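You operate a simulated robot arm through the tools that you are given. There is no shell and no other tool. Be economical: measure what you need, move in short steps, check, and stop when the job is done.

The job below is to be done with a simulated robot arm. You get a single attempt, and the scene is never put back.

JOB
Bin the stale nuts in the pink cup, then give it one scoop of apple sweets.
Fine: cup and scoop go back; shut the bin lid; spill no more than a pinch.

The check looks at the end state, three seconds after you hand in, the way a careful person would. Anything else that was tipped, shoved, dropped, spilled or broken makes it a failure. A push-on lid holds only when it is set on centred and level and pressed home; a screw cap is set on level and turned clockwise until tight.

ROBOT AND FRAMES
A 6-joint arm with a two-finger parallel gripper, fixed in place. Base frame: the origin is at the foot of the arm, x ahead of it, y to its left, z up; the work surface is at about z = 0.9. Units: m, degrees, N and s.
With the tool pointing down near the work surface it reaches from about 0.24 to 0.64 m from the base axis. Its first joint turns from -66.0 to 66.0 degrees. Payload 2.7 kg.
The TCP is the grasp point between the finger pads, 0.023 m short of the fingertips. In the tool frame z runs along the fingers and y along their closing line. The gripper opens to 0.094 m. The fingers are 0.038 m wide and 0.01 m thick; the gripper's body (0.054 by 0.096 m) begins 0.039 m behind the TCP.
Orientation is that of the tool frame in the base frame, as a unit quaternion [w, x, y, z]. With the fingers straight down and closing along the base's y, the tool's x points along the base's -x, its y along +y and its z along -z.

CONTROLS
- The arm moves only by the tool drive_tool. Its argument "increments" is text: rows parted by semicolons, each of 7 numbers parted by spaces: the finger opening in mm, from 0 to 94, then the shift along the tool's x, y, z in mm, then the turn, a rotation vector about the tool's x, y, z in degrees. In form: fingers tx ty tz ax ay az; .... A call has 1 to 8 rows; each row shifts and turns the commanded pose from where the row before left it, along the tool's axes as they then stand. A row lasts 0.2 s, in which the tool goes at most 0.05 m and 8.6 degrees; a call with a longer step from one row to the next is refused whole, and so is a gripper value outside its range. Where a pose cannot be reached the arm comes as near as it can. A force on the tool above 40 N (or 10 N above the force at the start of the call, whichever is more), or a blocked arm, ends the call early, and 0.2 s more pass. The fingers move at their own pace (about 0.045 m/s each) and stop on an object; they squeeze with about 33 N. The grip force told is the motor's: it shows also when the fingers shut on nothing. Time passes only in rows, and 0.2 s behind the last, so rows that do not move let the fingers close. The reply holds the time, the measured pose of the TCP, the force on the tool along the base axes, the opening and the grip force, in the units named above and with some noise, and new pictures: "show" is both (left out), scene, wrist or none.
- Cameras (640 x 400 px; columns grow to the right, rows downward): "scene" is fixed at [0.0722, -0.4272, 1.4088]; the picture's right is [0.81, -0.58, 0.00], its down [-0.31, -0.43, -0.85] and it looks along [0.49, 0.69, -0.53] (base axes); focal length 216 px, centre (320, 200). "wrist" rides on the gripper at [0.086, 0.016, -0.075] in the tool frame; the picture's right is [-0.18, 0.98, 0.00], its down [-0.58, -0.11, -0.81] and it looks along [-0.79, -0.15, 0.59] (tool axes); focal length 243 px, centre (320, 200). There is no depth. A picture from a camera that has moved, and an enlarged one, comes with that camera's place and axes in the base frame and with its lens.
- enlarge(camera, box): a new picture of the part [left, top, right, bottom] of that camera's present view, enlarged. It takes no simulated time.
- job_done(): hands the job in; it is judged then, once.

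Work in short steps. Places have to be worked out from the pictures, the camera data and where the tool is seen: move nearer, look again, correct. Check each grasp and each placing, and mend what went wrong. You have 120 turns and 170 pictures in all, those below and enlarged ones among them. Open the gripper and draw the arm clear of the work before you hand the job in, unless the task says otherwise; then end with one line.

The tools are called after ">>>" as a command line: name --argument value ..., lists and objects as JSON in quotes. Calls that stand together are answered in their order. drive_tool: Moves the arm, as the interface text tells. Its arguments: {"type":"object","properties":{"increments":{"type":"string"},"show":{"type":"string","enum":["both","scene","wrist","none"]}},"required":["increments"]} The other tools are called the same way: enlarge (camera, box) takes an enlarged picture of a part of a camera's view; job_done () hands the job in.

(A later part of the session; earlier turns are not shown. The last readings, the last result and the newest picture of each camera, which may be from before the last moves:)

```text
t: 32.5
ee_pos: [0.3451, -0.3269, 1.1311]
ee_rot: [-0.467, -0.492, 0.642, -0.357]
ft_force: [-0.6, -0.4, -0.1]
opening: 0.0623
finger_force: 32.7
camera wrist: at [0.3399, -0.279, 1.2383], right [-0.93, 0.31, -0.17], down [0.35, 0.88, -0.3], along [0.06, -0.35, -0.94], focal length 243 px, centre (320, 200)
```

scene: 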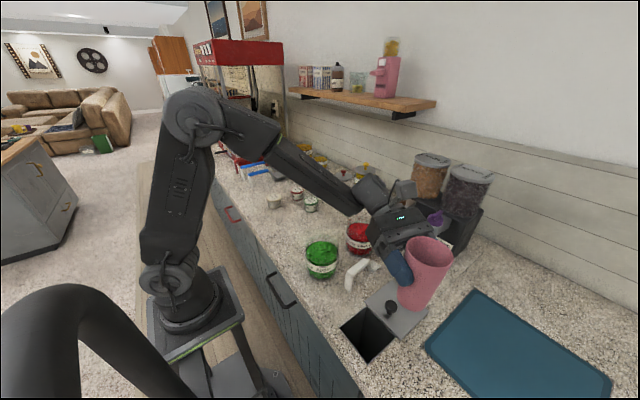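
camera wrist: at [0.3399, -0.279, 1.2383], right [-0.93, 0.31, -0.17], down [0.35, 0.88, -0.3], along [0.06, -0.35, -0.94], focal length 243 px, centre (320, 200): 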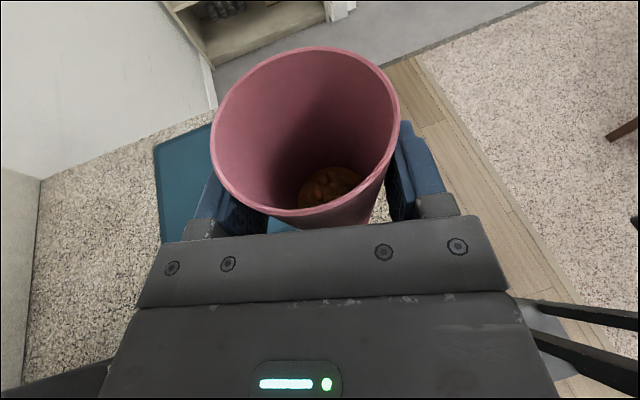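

Position matches plan. I lower 70 mm and begin rolling the cup toward the hole.

>>> drive_tool --increments "0 -33.3 0 10.8 0 0 0; 0 -33.3 0 10.8 0 0 0; 0 0 0 0 0 0 8.5; 0 0 0 0 0 0 8.5; 0 0 0 0 0 0 8.5; 0 0 0 0 0 0 8.5; 0 0 0 0 0 0 8.5; 0 0 0 0 0 0 8.5" --show "scene"

>>> drive_tool --increments "0 0 0 0 0 0 8.5; 0 0 0 0 0 0 8.5; 0 0 0 0 0 0 8.5" --show "both"

>>> enlarge --camera "scene" --box '[310, 210, 470, 370]'

```text
t: 34.3
ee_pos: [0.3442, -0.3249, 1.0611]
ee_rot: [-0.268, -0.166, 0.791, -0.524]
ft_force: [-1.1, -0.7, -0.4]
opening: 0.0622
finger_force: 32.3
```

scene: 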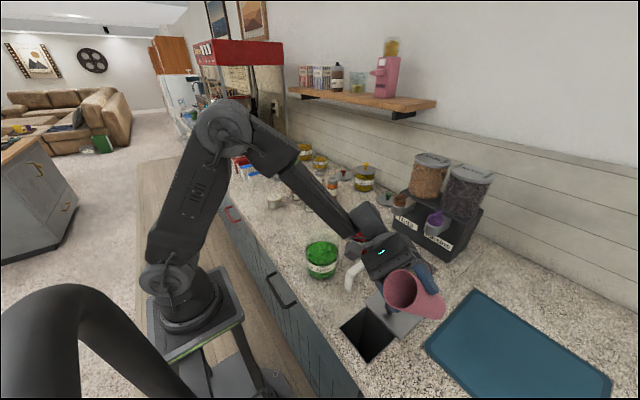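

```text
t: 35.1
ee_pos: [0.3439, -0.3247, 1.0605]
ee_rot: [-0.145, 0.014, 0.809, -0.569]
ft_force: [0.0, 0.2, -0.2]
opening: 0.0621
finger_force: 33.3
camera wrist: at [0.2776, -0.2345, 1.0897], right [0.03, 0.31, -0.95], down [0.77, 0.59, 0.22], along [0.63, -0.74, -0.22], focal length 243 px, centre (320, 200)
```

scene: 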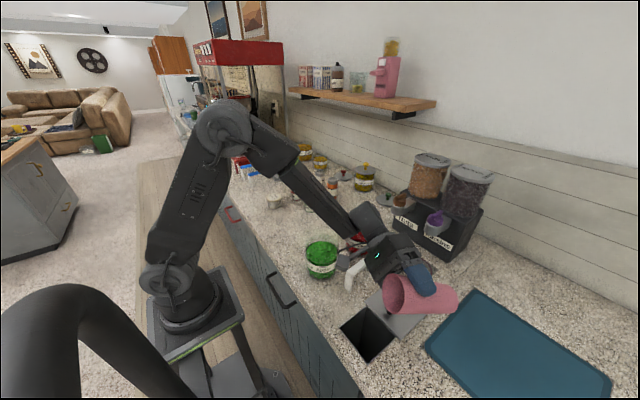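
wrist: 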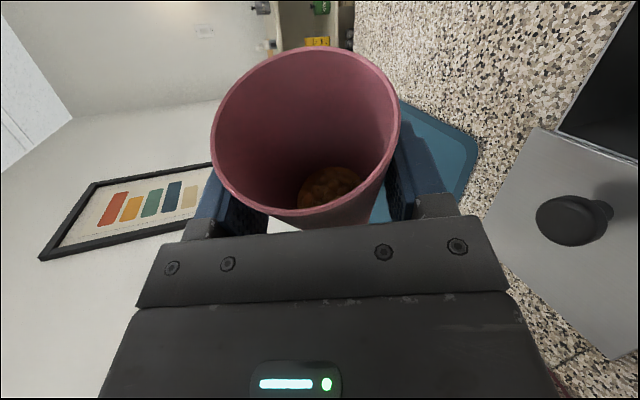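

```text
2.50 times, centred on (390, 290) of scene
camera zoom: at [0.0722, -0.4273, 1.4088], right [0.81, -0.58, 0.0], down [-0.31, -0.43, -0.85], along [0.49, 0.69, -0.53], focal length 540 px, centre (145, -25)
```

zoom: 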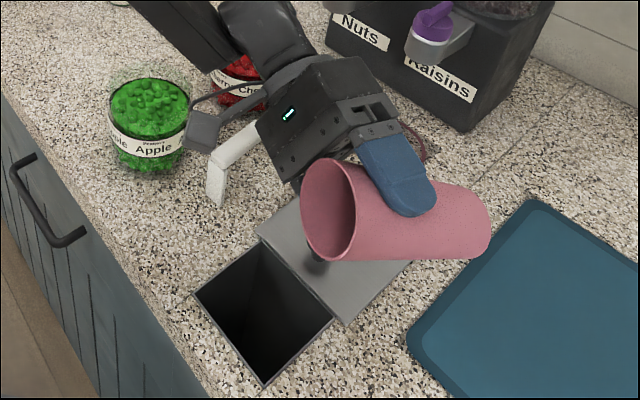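

The mouth hovers over the hole's far-right corner as planned. I shift 10 mm toward the hole centre, lower 20 mm, and roll on slowly.

>>> drive_tool --increments "0 7.2 23.6 -0.9 0 0 0; 0 0 0 0 0 0 6; 0 0 0 0 0 0 6; 0 0 0 0 0 0 5; 0 0 0 0 0 0 5; 0 0 0 0 0 0 4; 0 0 0 0 0 0 4; 0 0 0 0 0 0 4" --show "both"

>>> enlarge --camera "scene" --box '[310, 230, 450, 390]'

```text
t: 36.9
ee_pos: [0.3344, -0.3144, 1.0412]
ee_rot: [0.027, 0.248, 0.77, -0.587]
ft_force: [-0.1, -0.7, -0.7]
opening: 0.0618
finger_force: 32.7
camera wrist: at [0.2835, -0.2125, 1.0228], right [0.57, 0.12, -0.81], down [0.66, 0.52, 0.54], along [0.48, -0.85, 0.21], focal length 243 px, centre (320, 200)
```

scene: 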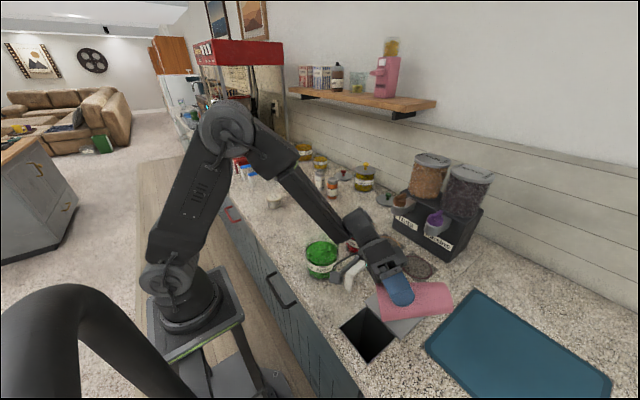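
wrist: 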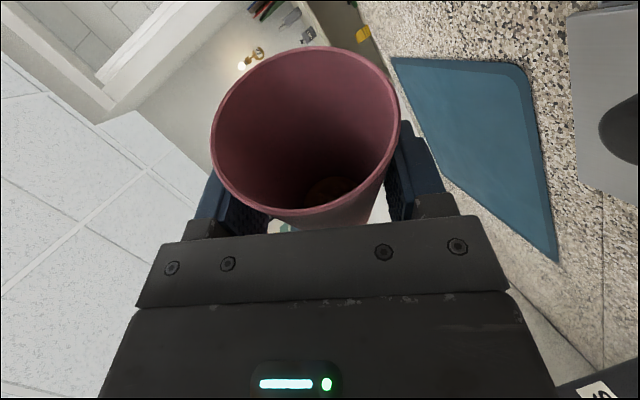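

```text
2.50 times, centred on (380, 310) of scene
camera zoom: at [0.0722, -0.4273, 1.4088], right [0.81, -0.58, 0.0], down [-0.31, -0.43, -0.85], along [0.49, 0.69, -0.53], focal length 540 px, centre (170, -75)
```

zoom: 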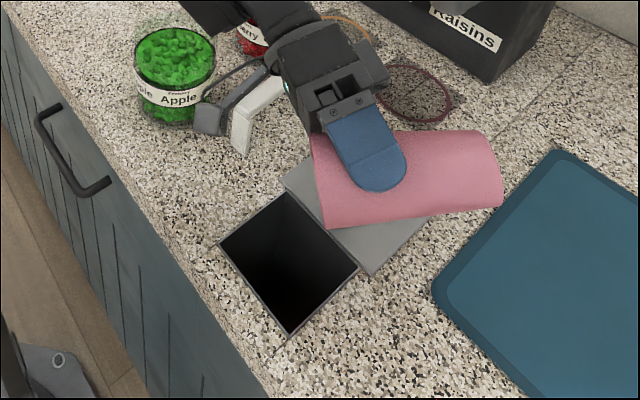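

Tilt is ~102°, nothing fell yet. The lip sits nearer the robot-side than I want, so I shift +22 mm x, +8 mm y, and continue rolling slowly.

>>> drive_tool --increments "0 -16.5 10.6 -12.8 0 0 0; 0 0 0 0 0 0 3; 0 0 0 0 0 0 3; 0 0 0 0 0 0 3; 0 0 0 0 0 0 3; 0 0 0 0 0 0 3" --show "both"

>>> enlarge --camera "scene" --box '[310, 230, 450, 390]'

```text
t: 38.3
ee_pos: [0.3571, -0.3062, 1.0411]
ee_rot: [0.103, 0.347, 0.73, -0.58]
ft_force: [0.7, -0.4, 0.1]
opening: 0.0615
finger_force: 33.1
camera wrist: at [0.321, -0.203, 1.0057], right [0.75, 0.02, -0.66], down [0.56, 0.51, 0.65], along [0.34, -0.86, 0.37], focal length 243 px, centre (320, 200)
```

scene: 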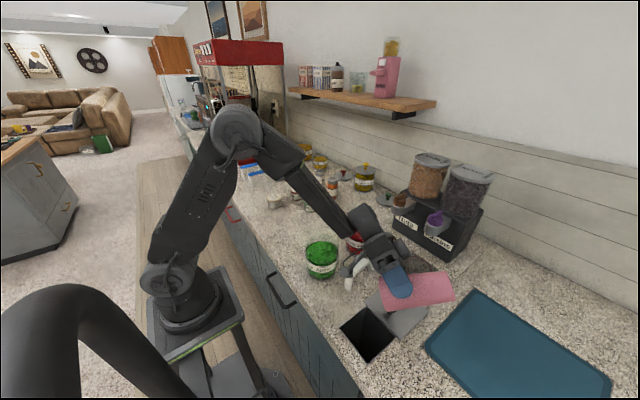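
wrist: 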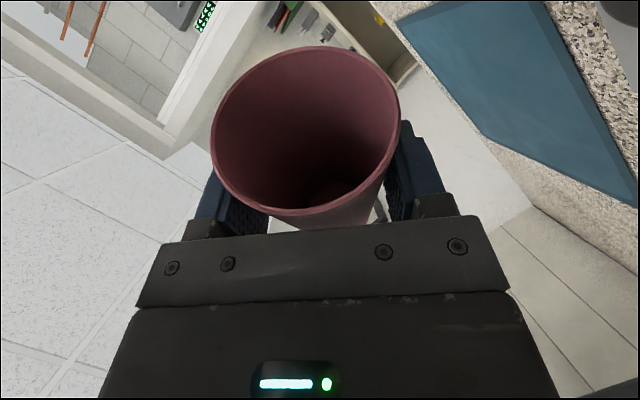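

```text
2.50 times, centred on (380, 310) of scene
camera zoom: at [0.0722, -0.4273, 1.4088], right [0.81, -0.58, 0.0], down [-0.31, -0.43, -0.85], along [0.49, 0.69, -0.53], focal length 540 px, centre (170, -75)
```

zoom: 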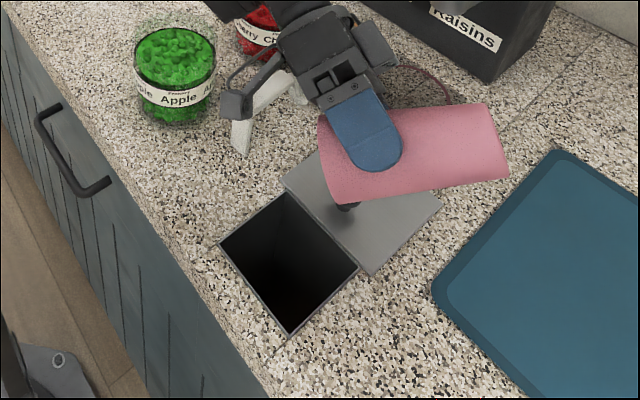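

Tilt ~115°; lip is over the hole at about (0.31, −0.30). I raise 20 mm to keep the camera clear of the scoop leg, and continue rolling slowly.

>>> drive_tool --increments "0 -18.5 -9.2 -8.7 0 0 0; 0 0 0 0 0 0 3; 0 0 0 0 0 0 3; 0 0 0 0 0 0 3; 0 0 0 0 0 0 3; 0 0 0 0 0 0 0; 0 0 0 0 0 0 0" --show "both"

>>> enlarge --camera "scene" --box '[310, 230, 450, 390]'

>>> enlarge --camera "wrist" --box '[200, 40, 420, 240]'

```text
t: 39.9
ee_pos: [0.3659, -0.3054, 1.0613]
ee_rot: [0.164, 0.42, 0.692, -0.564]
ft_force: [0.5, 0.6, 0.0]
opening: 0.0616
finger_force: 33.2
camera wrist: at [0.3458, -0.2031, 1.0147], right [0.86, -0.07, -0.5], down [0.46, 0.51, 0.73], along [0.21, -0.86, 0.47], focal length 243 px, centre (320, 200)
```

scene: 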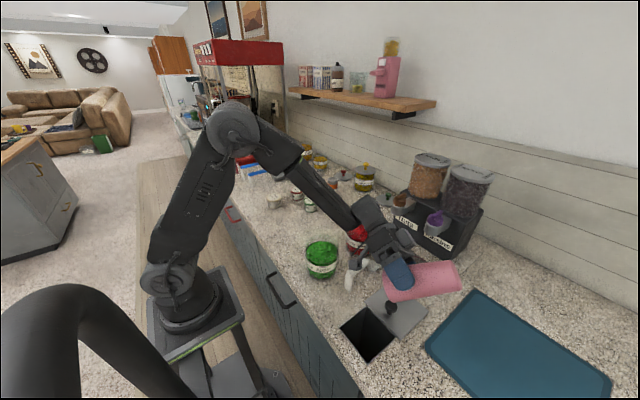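
wrist: 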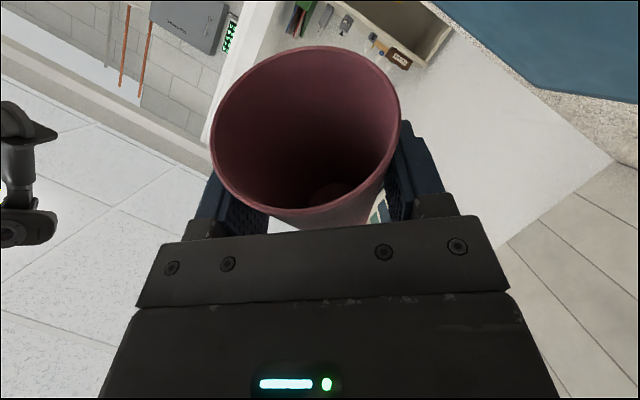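

```text
2.50 times, centred on (380, 310) of scene
camera zoom: at [0.0722, -0.4273, 1.4088], right [0.81, -0.58, 0.0], down [-0.31, -0.43, -0.85], along [0.49, 0.69, -0.53], focal length 540 px, centre (170, -75)
```

zoom: 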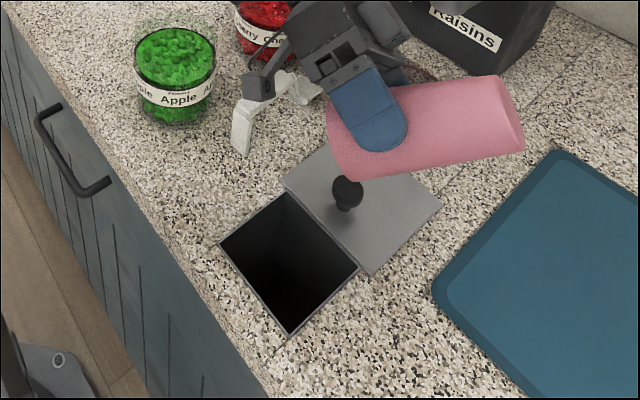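

```text
2.00 times, centred on (310, 140) of wrist
camera zoom: at [0.3458, -0.2031, 1.0147], right [0.86, -0.07, -0.5], down [0.46, 0.51, 0.73], along [0.21, -0.86, 0.47], focal length 485 px, centre (340, 320)
```

zoom: 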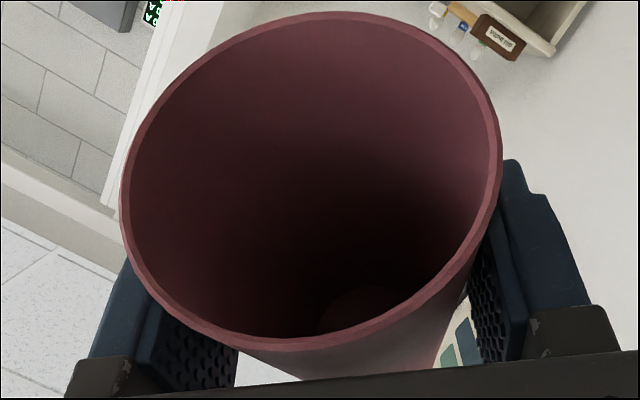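

The cup's bottom now shows bare pink: the nuts are out, and no spill is visible on the counter. I roll a bit further to shake out leftovers, then roll back.

>>> drive_tool --increments "0 0 0 0 0 0 7; 0 0 0 0 0 0 7; 0 0 0 0 0 0 0; 0 0 0 0 0 0 0; 0 0 0 0 0 0 -8; 0 0 0 0 0 0 -8; 0 0 0 0 0 0 -8.5; 0 0 0 0 0 0 -8.5" --show "wrist"

>>> enlarge --camera "scene" --box '[310, 230, 450, 390]'

```text
t: 41.7
ee_pos: [0.3659, -0.3059, 1.0611]
ee_rot: [0.067, 0.3, 0.751, -0.584]
ft_force: [0.7, -0.1, 0.3]
opening: 0.0614
finger_force: 33.3
camera wrist: at [0.323, -0.2033, 1.0332], right [0.67, 0.07, -0.74], down [0.62, 0.51, 0.6], along [0.42, -0.86, 0.3], focal length 243 px, centre (320, 200)
```

wrist: 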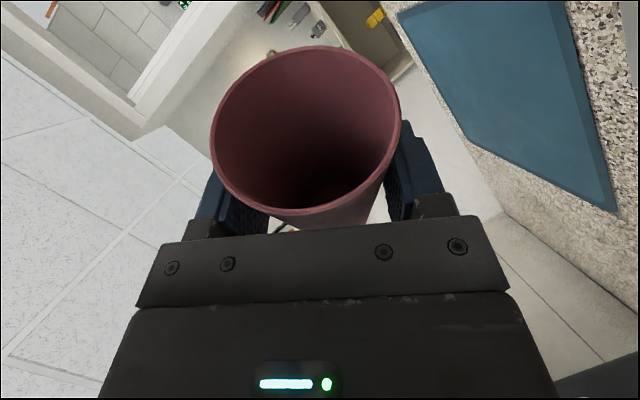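

```text
2.50 times, centred on (380, 310) of scene
camera zoom: at [0.0722, -0.4273, 1.4088], right [0.81, -0.58, 0.0], down [-0.31, -0.43, -0.85], along [0.49, 0.69, -0.53], focal length 540 px, centre (170, -75)
```

zoom: 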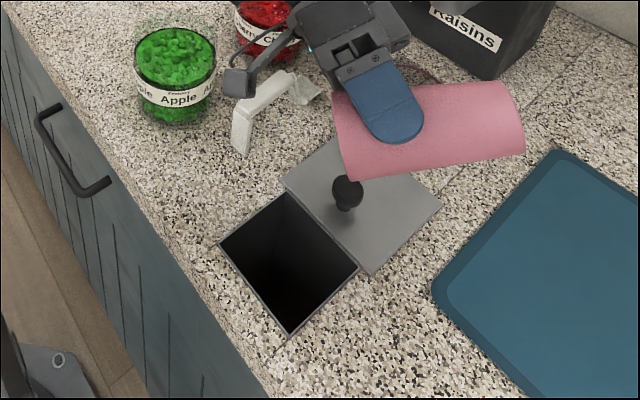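

I roll the cup back upright (118.5°).

>>> drive_tool --increments "0 0 0 0 0 0 -8.5; 0 0 0 0 0 0 -8.5; 0 0 0 0 0 0 -8.5; 0 0 0 0 0 0 -8.5; 0 0 0 0 0 0 -8.5; 0 0 0 0 0 0 -8.5; 0 0 0 0 0 0 -8.5; 0 0 0 0 0 0 -8.5" --show "none"

>>> drive_tool --increments "0 0 0 0 0 0 -8.5; 0 0 0 0 0 0 -8.5; 0 0 0 0 0 0 -8.5; 0 0 0 0 0 0 -8.5; 0 0 0 0 0 0 -8.5; 0 0 0 0 0 0 -8; 0 35 0 -11.4 0 0 0; 0 35 0 -11.4 0 0 0" --show "both"

>>> enlarge --camera "wrist" --box '[200, 40, 420, 240]'

```text
t: 43.5
ee_pos: [0.3669, -0.3058, 1.0621]
ee_rot: [-0.271, -0.171, 0.791, -0.521]
ft_force: [0.3, -0.8, 0.0]
opening: 0.0611
finger_force: 33.3
```

```text
t: 45.3
ee_pos: [0.3658, -0.3048, 1.1343]
ee_rot: [-0.468, -0.492, 0.642, -0.356]
ft_force: [0.6, 0.0, -1.0]
opening: 0.061
finger_force: 33.2
camera wrist: at [0.3618, -0.2593, 1.2412], right [-0.93, 0.31, -0.17], down [0.35, 0.89, -0.3], along [0.06, -0.34, -0.94], focal length 243 px, centre (320, 200)
```

scene: 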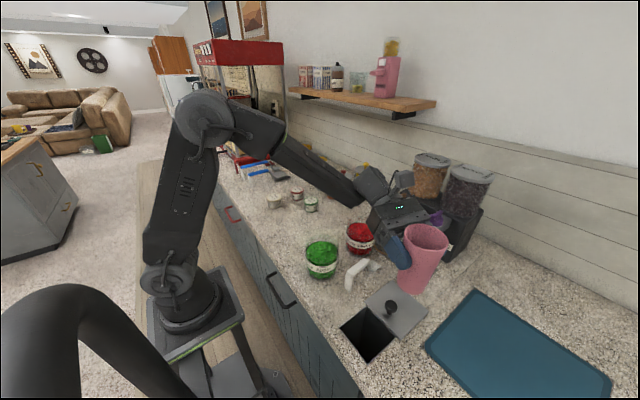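
wrist: 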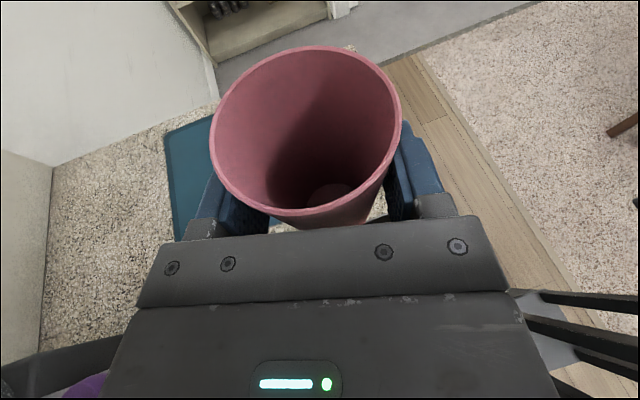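

```text
2.00 times, centred on (310, 140) of wrist
camera zoom: at [0.3618, -0.2593, 1.2412], right [-0.93, 0.31, -0.17], down [0.35, 0.89, -0.3], along [0.06, -0.34, -0.94], focal length 485 px, centre (340, 320)
```

zoom: 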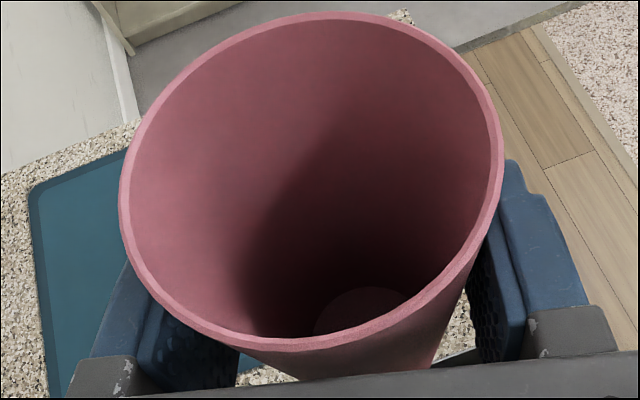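

Cup is empty. I swing back along the reverse arc to above its original place.

>>> drive_tool --increments "0 -13.6 -8.3 -42 5.47 0 -1.78; 0 -13.6 -8.3 -42 5.47 0 -1.78; 0 -13.6 -8.3 -42 5.47 0 -1.78; 0 -13.6 -8.3 -42 5.47 0 -1.78; 0 -13.6 -8.3 -42 5.47 0 -1.78; 0 -13.6 -8.3 -42 5.47 0 -1.78; 0 -13.6 -8.3 -42 5.47 0 -1.78; 0 -13.6 -8.3 -42 5.47 0 -1.78" --show "scene"

```text
t: 47.1
ee_pos: [0.4007, 0.0429, 1.1351]
ee_rot: [0.29, 0.704, -0.399, 0.511]
ft_force: [1.3, 1.0, 0.1]
opening: 0.0608
finger_force: 33.1
```

scene: 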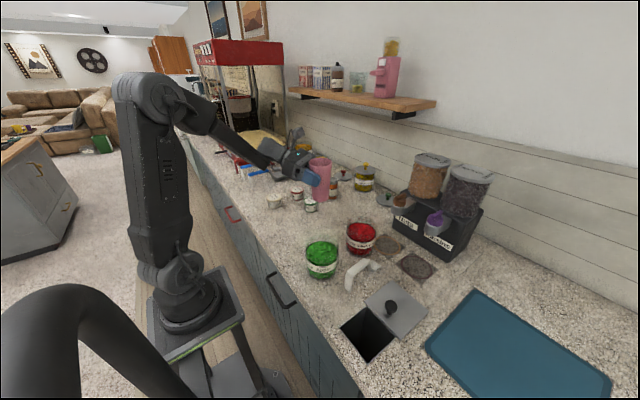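

Exactly above the original spot. I lower 148 mm.

>>> drive_tool --increments "0 -43 0 14 0 0 0; 0 -43 0 14 0 0 0; 0 -35 0 11.3 0 0 0; 0 -19.8 0 6.5 0 0 0; 0 0 0 0 0 0 0" --show "wrist"

>>> enlarge --camera "scene" --box '[260, 180, 380, 280]'

```text
t: 48.3
ee_pos: [0.401, 0.0425, 0.9884]
ee_rot: [0.289, 0.704, -0.398, 0.512]
ft_force: [-0.4, 0.6, 0.1]
opening: 0.0607
finger_force: 33.1
camera wrist: at [0.3649, 0.0722, 1.0943], right [-0.87, -0.45, -0.17], down [-0.39, 0.87, -0.3], along [0.29, -0.2, -0.94], focal length 243 px, centre (320, 200)
```

wrist: 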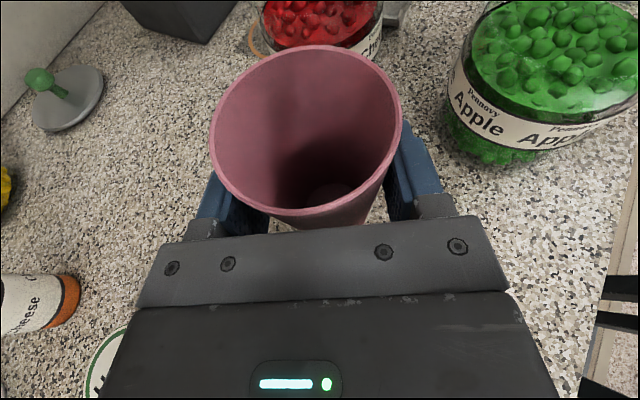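

```text
4.00 times, centred on (320, 230) of scene
camera zoom: at [0.0722, -0.4272, 1.4088], right [0.81, -0.58, 0.0], down [-0.31, -0.43, -0.85], along [0.49, 0.69, -0.53], focal length 863 px, centre (320, 80)
```

zoom: 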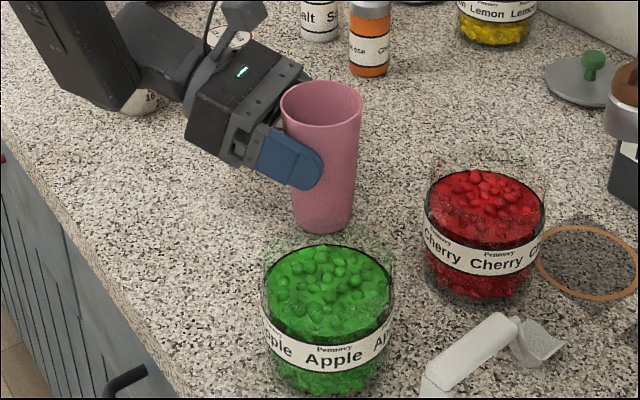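

The cup is about 5–6 mm above the counter. I lower in 1.5 mm rows watching the force.

>>> drive_tool --increments "0 -1.9 0 0.6 0 0 0; 0 -1.4 0 0.5 0 0 0; 0 -1.4 0 0.5 0 0 0; 0 0 0 0 0 0 0" --show "none"

```text
t: 49.3
ee_pos: [0.4012, 0.0427, 0.9828]
ee_rot: [0.29, 0.704, -0.399, 0.511]
ft_force: [-0.1, -0.2, 0.4]
opening: 0.0606
finger_force: 32.7
```

>>> drive_tool --increments "0 -0.9 0 0.3 0 0 0; 0 -0.5 0 0.15 0 0 0; 0 0 0 0 0 0 0" --show "none"

>>> enlarge --camera "scene" --box '[260, 180, 380, 280]'

```text
t: 50.1
ee_pos: [0.4011, 0.0422, 0.9818]
ee_rot: [0.291, 0.703, -0.399, 0.512]
ft_force: [-0.1, -0.3, 8.7]
opening: 0.0604
finger_force: 33.0
```

```text
4.00 times, centred on (320, 230) of scene
camera zoom: at [0.0721, -0.4273, 1.4088], right [0.81, -0.58, 0.0], down [-0.31, -0.43, -0.85], along [0.49, 0.69, -0.53], focal length 863 px, centre (320, 80)
```

zoom: 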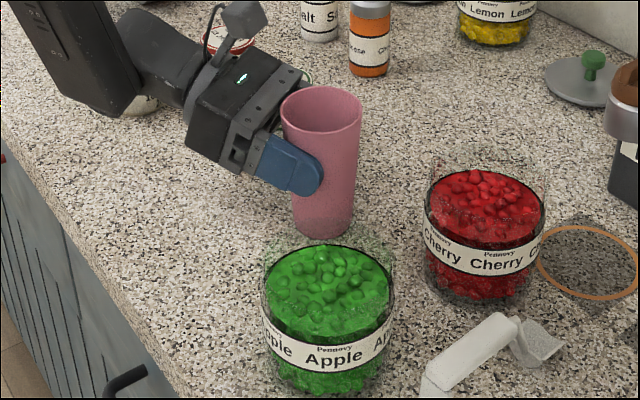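

Contact felt (8.7 N); cup stands in its place. I open and retreat horizontally.

>>> drive_tool --increments "70 0 0 0 0 0 0; 80 0 0 0 0 0 0; 80 0 0 0 0 0 0; 80 -7 0 -21 0 0 0; 80 -14 0 -43 0 0 0; 80 -14 0 -43 0 0 0; 80 45 0 -14 0 0 0; 80 45 0 -14 0 0 0" --show "both"

>>> enlarge --camera "scene" --box '[260, 180, 380, 280]'

```text
t: 51.9
ee_pos: [0.3452, 0.1392, 1.0756]
ee_rot: [0.291, 0.704, -0.399, 0.511]
ft_force: [0.8, -0.1, -1.0]
opening: 0.0799
finger_force: 0.0
camera wrist: at [0.3079, 0.168, 1.1824], right [-0.87, -0.45, -0.17], down [-0.39, 0.87, -0.3], along [0.29, -0.2, -0.94], focal length 243 px, centre (320, 200)
```

scene: 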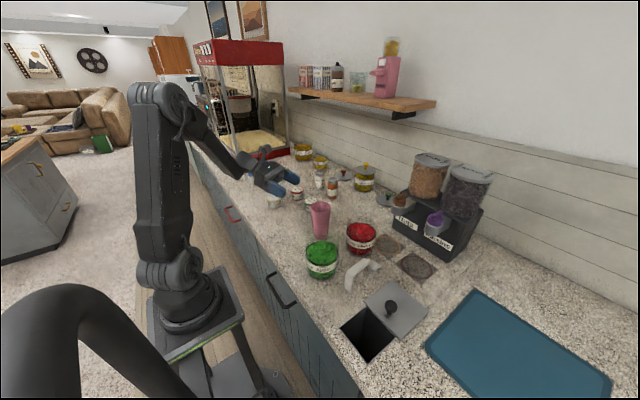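
wrist: 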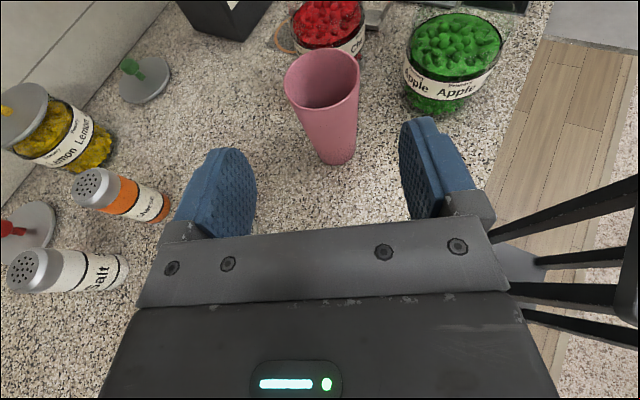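

```text
4.00 times, centred on (320, 230) of scene
camera zoom: at [0.0722, -0.4272, 1.4088], right [0.81, -0.58, 0.0], down [-0.31, -0.43, -0.85], along [0.49, 0.69, -0.53], focal length 863 px, centre (320, 80)
```

zoom: 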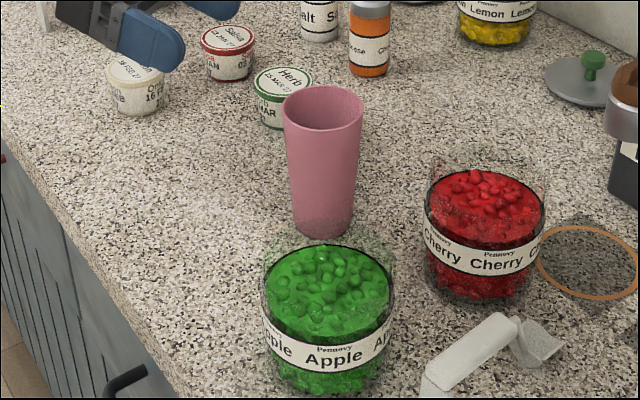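

Cup stands well within 3 mm of its old spot. Now a detailed look at the scoop from the scene camera and the hole area for spill.

>>> enlarge --camera "scene" --box '[335, 248, 391, 296]'

>>> enlarge --camera "scene" --box '[330, 280, 440, 370]'

```text
8.33 times, centred on (363, 272) of scene
camera zoom: at [0.0722, -0.4272, 1.4088], right [0.81, -0.58, 0.0], down [-0.31, -0.43, -0.85], along [0.49, 0.69, -0.53], focal length 1799 px, centre (-38, -400)
```

zoom: 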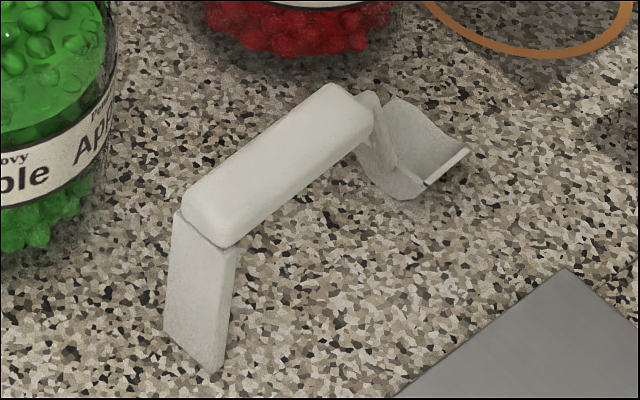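

```text
4.44 times, centred on (385, 325) of scene
camera zoom: at [0.0722, -0.4272, 1.4088], right [0.81, -0.58, 0.0], down [-0.31, -0.43, -0.85], along [0.49, 0.69, -0.53], focal length 959 px, centre (31, -356)
```

zoom: 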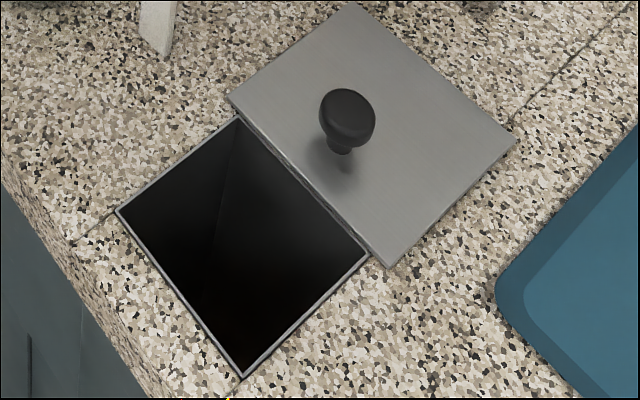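

No spill visible. The scoop: bar along +x (yaw ≈5°), top z≈0.967, centre ≈(0.375,−0.173), trough bowl open toward +x. I return the hand to tool-down, camera toward the robot: raise, untilt.

>>> drive_tool --increments "80 38 0 -12 0 0 0; 80 38 0 -12 0 0 0; 80 0 0 0 0 -8.5 0; 80 0 0 0 0 -8.5 0; 80 0 0 0 0 -8.5 0; 80 0 0 0 0 -8.5 0; 80 0 0 0 0 -8.5 0; 80 0 0 0 0 -8.5 0" --show "none"

>>> drive_tool --increments "80 0 0 0 0 -8.5 0; 80 0 0 0 0 -8.5 0; 80 0 0 0 0 -4 0; 80 0 0 0 0 0 8.5; 80 0 0 0 0 0 8.5; 80 0 0 0 0 0 8.5; 80 0 0 0 0 0 8.5; 80 0 0 0 0 0 8.5" --show "none"

>>> drive_tool --increments "80 0 0 0 0 0 8.5; 80 0 0 0 0 0 8.5; 80 0 0 0 0 0 8.5; 80 0 0 0 0 0 8.5; 80 0 0 0 0 0 8.5; 80 0 0 0 0 0 8.5; 80 0 0 0 0 0 8.5; 80 0 0 0 0 0 8.5" --show "both"

```text
t: 53.7
ee_pos: [0.3448, 0.1386, 1.1551]
ee_rot: [0.089, 0.856, -0.485, 0.157]
ft_force: [0.0, 0.0, 0.9]
opening: 0.0798
finger_force: 0.1
```

```text
t: 55.5
ee_pos: [0.3445, 0.1378, 1.1548]
ee_rot: [-0.001, -0.63, 0.776, 0.0]
ft_force: [-0.1, 0.4, 0.2]
opening: 0.0801
finger_force: 0.1
```

```text
t: 57.3
ee_pos: [0.3455, 0.1377, 1.1548]
ee_rot: [-0.001, -0.089, 0.996, 0.001]
ft_force: [-0.7, -0.4, 0.1]
opening: 0.0803
finger_force: 0.0
camera wrist: at [0.2562, 0.1377, 1.2305], right [0.01, 1.0, 0.0], down [0.59, 0.0, 0.81], along [0.81, -0.01, -0.59], focal length 243 px, centre (320, 200)
```

scene: 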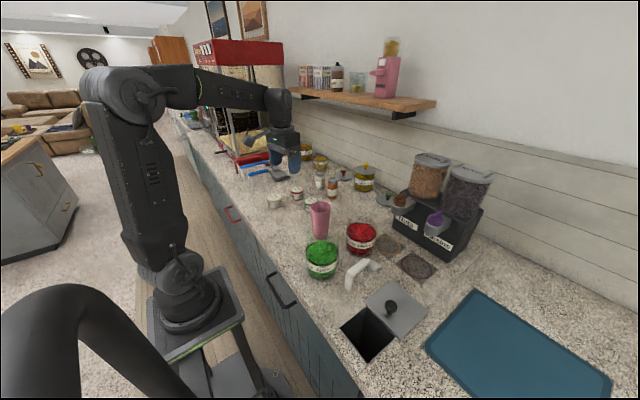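
wrist: 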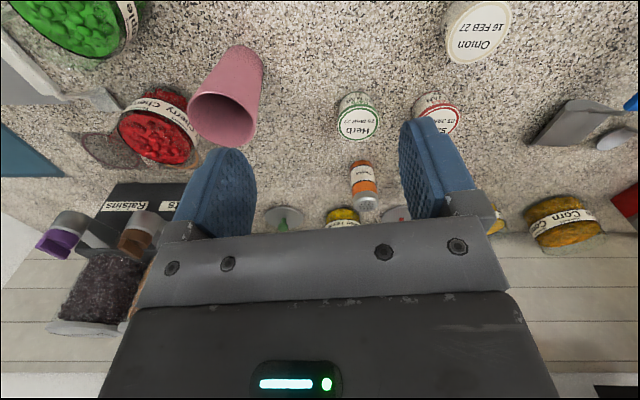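

Tool is down with bowl-axis yaw at 10°. I move over the scoop to look from above, correcting yaw to 5°.

>>> drive_tool --increments "80 10.4 -45.7 7.1 0 0 0; 80 10.4 -45.7 7.1 0 0 0; 80 10.4 -45.7 7.1 0 0 0; 80 10.4 -45.7 7.1 0 0 0; 80 10.4 -45.7 7.1 0 0 0; 80 10.4 -45.7 7.1 0 0 0; 80 10.4 -45.7 7.1 0 0 0; 80 0 0 0 0 0 5" --show "wrist"

>>> enlarge --camera "wrist" --box '[260, 0, 480, 180]'

```text
t: 59.1
ee_pos: [0.3296, -0.1912, 1.1048]
ee_rot: [-0.001, -0.047, 0.999, -0.001]
ft_force: [-0.5, -0.7, -0.1]
opening: 0.0802
finger_force: 0.0
camera wrist: at [0.2419, -0.1831, 1.1809], right [0.09, 1.0, 0.0], down [0.59, -0.05, 0.81], along [0.8, -0.07, -0.59], focal length 243 px, centre (320, 200)
```

wrist: 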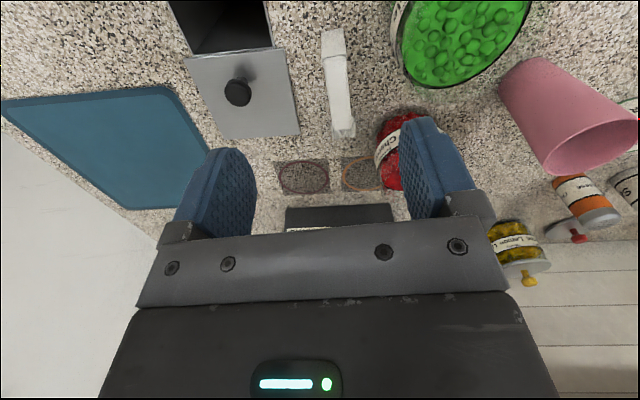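

```text
2.22 times, centred on (370, 90) of wrist
camera zoom: at [0.2419, -0.1831, 1.1809], right [0.09, 1.0, 0.0], down [0.59, -0.05, 0.81], along [0.8, -0.07, -0.59], focal length 539 px, centre (209, 444)
```

zoom: 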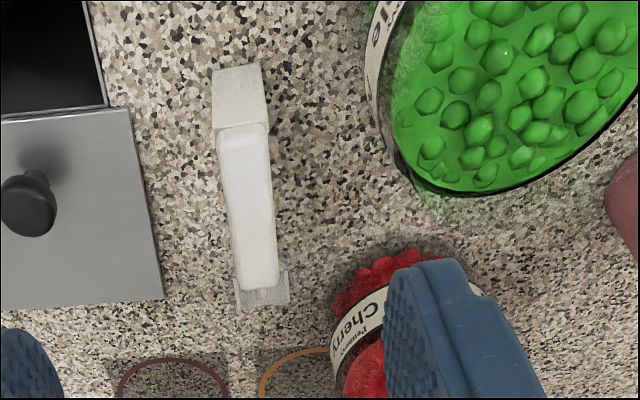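

Bar measured: from (0.338,−0.179) to (0.4055,−0.174), width ~19 mm. I go above its centre (0.372,−0.176) and descend to z≈0.957 with fingers at 55 mm.

>>> drive_tool --increments "55 -43.6 10.8 0 0 0 1; 55 0 0 45 0 0 0; 55 0 0 40 0 0 0; 55 0 0 30 0 0 0; 55 0 0 15 0 0 0; 55 0 0 0 0 0 0" --show "both"

>>> enlarge --camera "scene" --box '[320, 230, 420, 310]'

```text
t: 60.5
ee_pos: [0.3723, -0.1754, 0.9754]
ee_rot: [0.0, -0.038, 0.999, 0.001]
ft_force: [1.3, 0.1, 0.1]
opening: 0.0547
finger_force: 0.0
camera wrist: at [0.2853, -0.1662, 1.0506], right [0.11, 0.99, 0.0], down [0.59, -0.06, 0.81], along [0.8, -0.09, -0.59], focal length 243 px, centre (320, 200)
```

scene: 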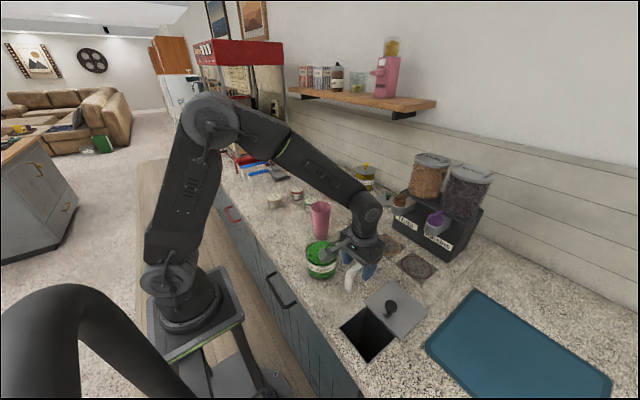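
wrist: 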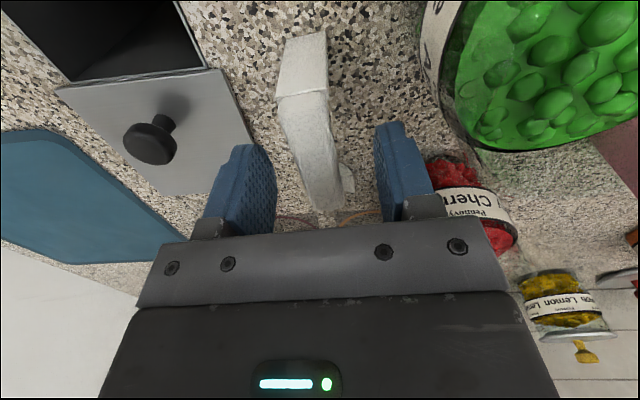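

```text
5.00 times, centred on (370, 270) of scene
camera zoom: at [0.0722, -0.4273, 1.4088], right [0.81, -0.58, 0.0], down [-0.31, -0.43, -0.85], along [0.49, 0.69, -0.53], focal length 1079 px, centre (70, -150)
```

zoom: 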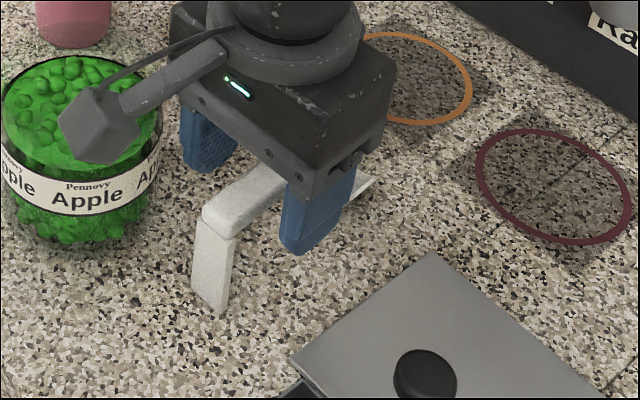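

Bar lies between the fingers. Lower 18 mm and close.

>>> drive_tool --increments "55 0 0 18 0 0 0; 30 0 0 0 0 0 0; 0 0 0 0 0 0 0; 0 0 0 0 0 0 0; 0 0 0 0 0 0 0" --show "wrist"

>>> enlarge --camera "scene" --box '[320, 230, 420, 310]'

```text
t: 61.7
ee_pos: [0.373, -0.1767, 0.9568]
ee_rot: [-0.002, -0.037, 0.999, 0.0]
ft_force: [-0.1, -0.3, -0.2]
opening: 0.0189
finger_force: 33.2
camera wrist: at [0.2854, -0.1664, 1.033], right [0.11, 0.99, 0.0], down [0.59, -0.06, 0.81], along [0.8, -0.09, -0.59], focal length 243 px, centre (320, 200)
```

wrist: 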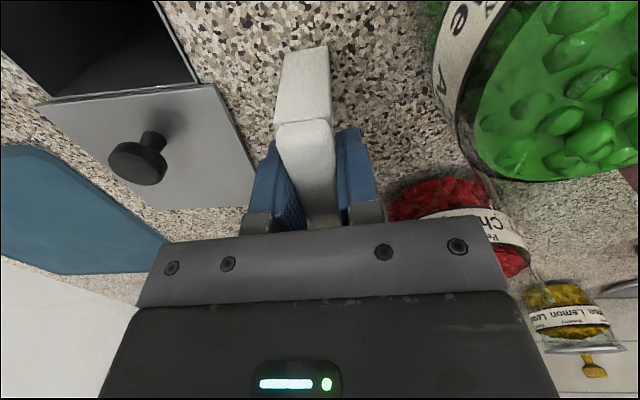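

```text
5.00 times, centred on (370, 270) of scene
camera zoom: at [0.0722, -0.4273, 1.4088], right [0.81, -0.58, 0.0], down [-0.31, -0.43, -0.85], along [0.49, 0.69, -0.53], focal length 1079 px, centre (70, -150)
```

zoom: 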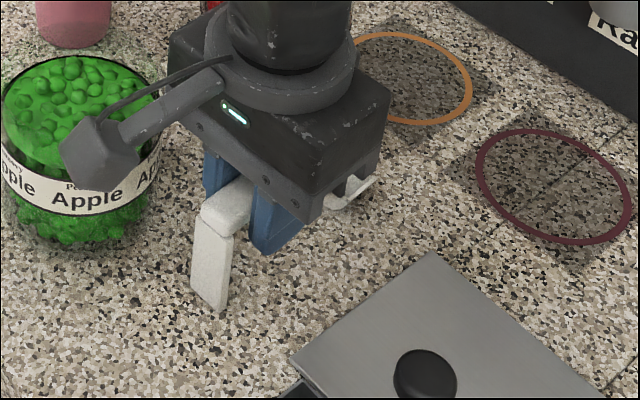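

Scoop gripped (18.9 mm). Let me look closely at the apple jar's rim and fill level before moving.

>>> enlarge --camera "scene" --box '[300, 232, 348, 284]'

>>> enlarge --camera "wrist" --box '[420, 0, 640, 190]'

```text
7.69 times, centred on (324, 258) of scene
camera zoom: at [0.0722, -0.4273, 1.4088], right [0.81, -0.58, 0.0], down [-0.31, -0.43, -0.85], along [0.49, 0.69, -0.53], focal length 1660 px, centre (289, -246)
```

zoom: 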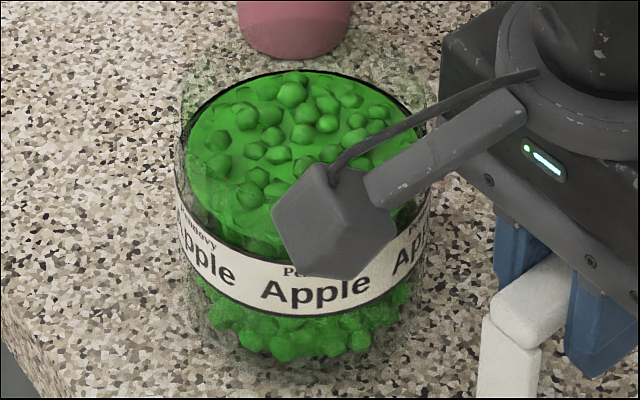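

```text
2.11 times, centred on (530, 95) of wrist
camera zoom: at [0.2854, -0.1664, 1.033], right [0.11, 0.99, 0.0], down [0.59, -0.06, 0.81], along [0.8, -0.09, -0.59], focal length 511 px, centre (-122, 421)
```

zoom: 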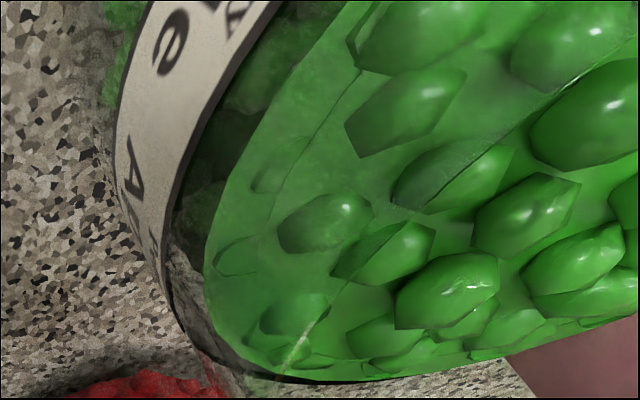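

Content surface is at z≈0.972, jar centre ≈(0.320,−0.087), rim perhaps 0.985–0.99. I lift the scoop 120 mm and start yawing it so the bowl heads +y.

>>> drive_tool --increments "0 0 0 -15 0 0 0; 0 0 0 -35 0 0 0; 0 0 0 -40 0 0 0; 0 0 0 -40 0 0 0; 0 0 0 0 0 0 -8.5; 0 0 0 0 0 0 -8.5; 0 0 0 0 0 0 -8.5; 0 0 0 0 0 0 -8.5" --show "none"

>>> drive_tool --increments "0 0 0 0 0 0 -8.5; 0 0 0 0 0 0 -8.5; 0 0 0 0 0 0 -8.5; 0 0 0 0 0 0 -8.5; 0 0 0 0 0 0 -8.5; 0 0 0 0 0 0 -8.5" --show "both"

>>> enlarge --camera "scene" --box '[310, 180, 430, 290]'

```text
t: 63.5
ee_pos: [0.3726, -0.175, 1.0873]
ee_rot: [0.0, -0.33, 0.944, 0.0]
ft_force: [0.4, -0.2, -0.3]
opening: 0.0188
finger_force: 32.9
```

```text
t: 64.9
ee_pos: [0.3725, -0.1757, 1.0871]
ee_rot: [0.0, -0.704, 0.71, 0.001]
ft_force: [0.8, -0.3, 0.1]
opening: 0.0188
finger_force: 33.1
camera wrist: at [0.3555, -0.2621, 1.1631], right [-0.98, 0.19, 0.0], down [0.12, 0.58, 0.81], along [0.16, 0.79, -0.59], focal length 243 px, centre (320, 200)
```

scene: 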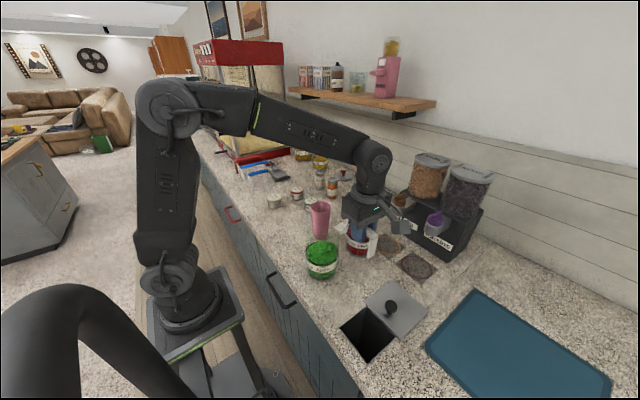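
wrist: 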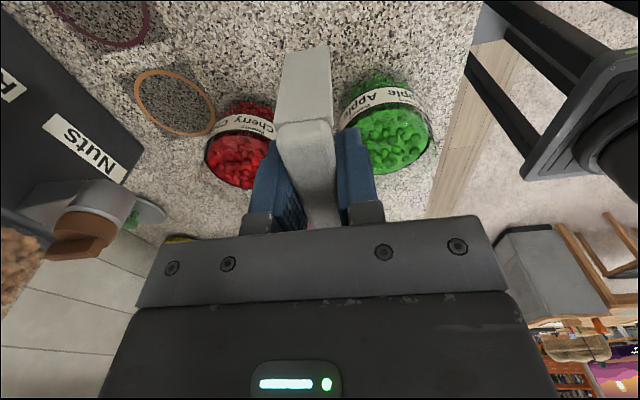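

```text
3.64 times, centred on (370, 235) of scene
camera zoom: at [0.0722, -0.4273, 1.4088], right [0.81, -0.58, 0.0], down [-0.31, -0.43, -0.85], along [0.49, 0.69, -0.53], focal length 785 px, centre (138, 73)
```

zoom: 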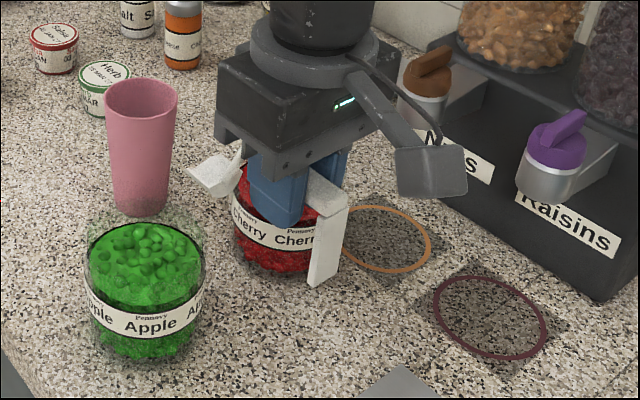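

Bowl now heads +y. I zoom on the bowl to measure its shape and offset.

>>> enlarge --camera "scene" --box '[326, 210, 386, 260]'

>>> enlarge --camera "scene" --box '[296, 228, 346, 288]'

```text
8.00 times, centred on (356, 235) of scene
camera zoom: at [0.0722, -0.4273, 1.4088], right [0.81, -0.58, 0.0], down [-0.31, -0.43, -0.85], along [0.49, 0.69, -0.53], focal length 1727 px, centre (32, -80)
```

zoom: 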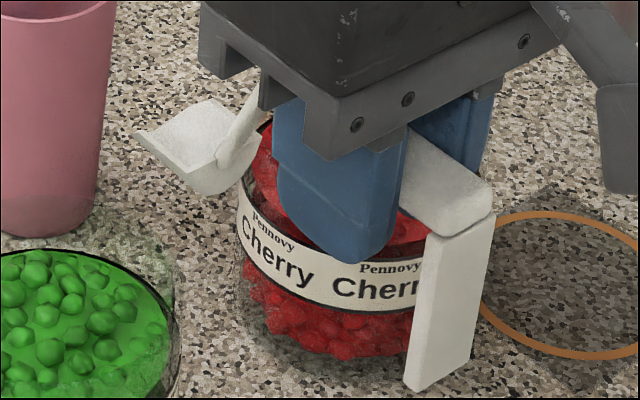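

```text
6.67 times, centred on (321, 258) of scene
camera zoom: at [0.0722, -0.4273, 1.4088], right [0.81, -0.58, 0.0], down [-0.31, -0.43, -0.85], along [0.49, 0.69, -0.53], focal length 1439 px, centre (313, -187)
```

zoom: 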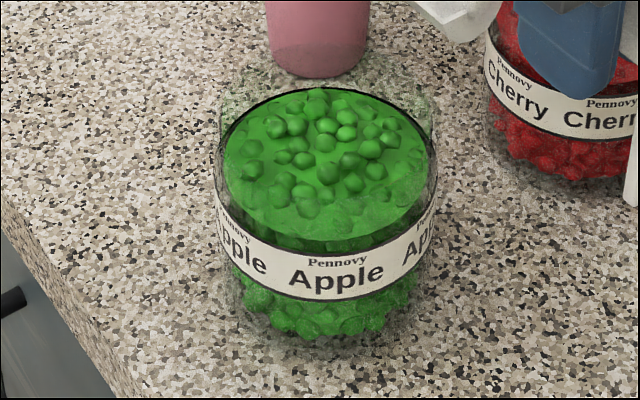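

Measured: lip about 90 mm ahead of TCP and ~40–55 mm below. I move over the jar (TCP 0.320, −0.138, 1.11) and pitch the nose down 30°, staying above the rim.

>>> drive_tool --increments "0 -18.9 26.2 -11.5 0 0 0; 0 -18.9 26.2 -11.5 0 0 0; 0 0 0 0 0 7.5 0; 0 0 0 0 0 7.5 0; 0 0 0 0 0 7.5 0; 0 0 0 0 0 7.5 0; 0 0 0 0 0 0 0" --show "both"

>>> enlarge --camera "scene" --box '[290, 210, 370, 290]'

>>> enlarge --camera "wrist" --box '[220, 0, 460, 240]'

```text
t: 66.5
ee_pos: [0.3204, -0.1367, 1.1096]
ee_rot: [-0.185, -0.679, 0.687, -0.182]
ft_force: [-0.1, -0.2, -0.8]
opening: 0.0191
finger_force: 33.0
camera wrist: at [0.3039, -0.1744, 1.2195], right [-0.98, 0.17, -0.09], down [0.12, 0.91, 0.41], along [0.15, 0.39, -0.91], focal length 243 px, centre (320, 200)
```

scene: 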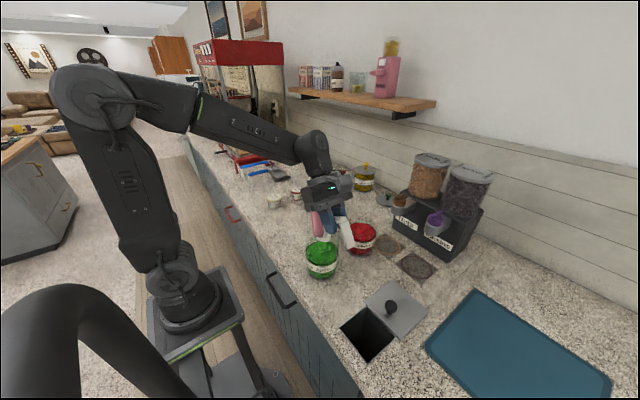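
wrist: 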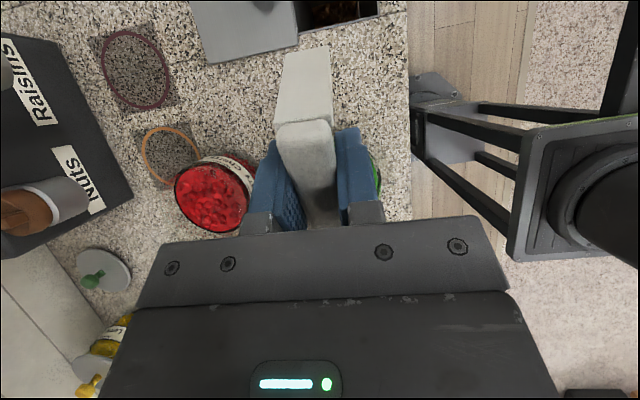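

```text
5.00 times, centred on (330, 250) of scene
camera zoom: at [0.0722, -0.4272, 1.4088], right [0.81, -0.58, 0.0], down [-0.31, -0.43, -0.85], along [0.49, 0.69, -0.53], focal length 1079 px, centre (270, -50)
```

zoom: 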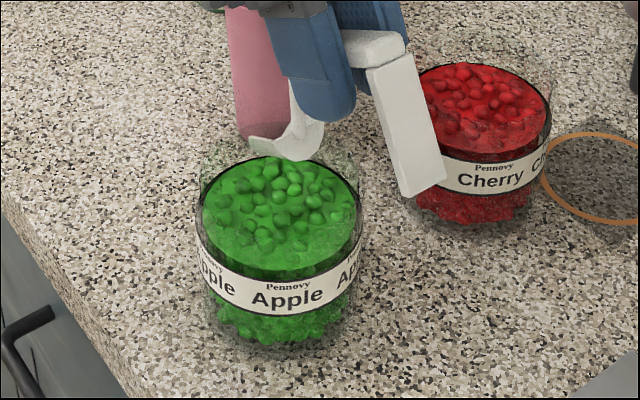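

```text
1.67 times, centred on (340, 120) of wrist
camera zoom: at [0.3039, -0.1744, 1.2195], right [-0.98, 0.17, -0.09], down [0.12, 0.91, 0.41], along [0.15, 0.39, -0.91], focal length 404 px, centre (287, 333)
```

zoom: 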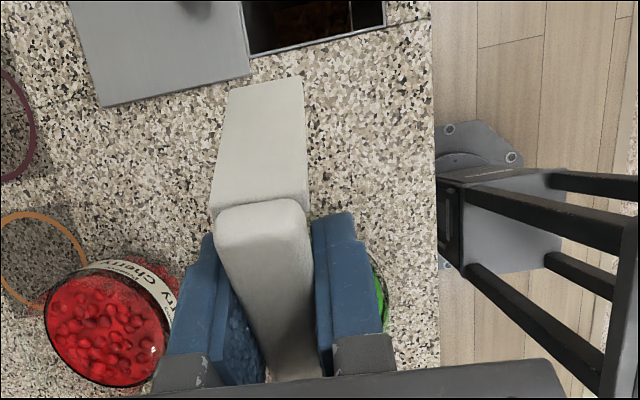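

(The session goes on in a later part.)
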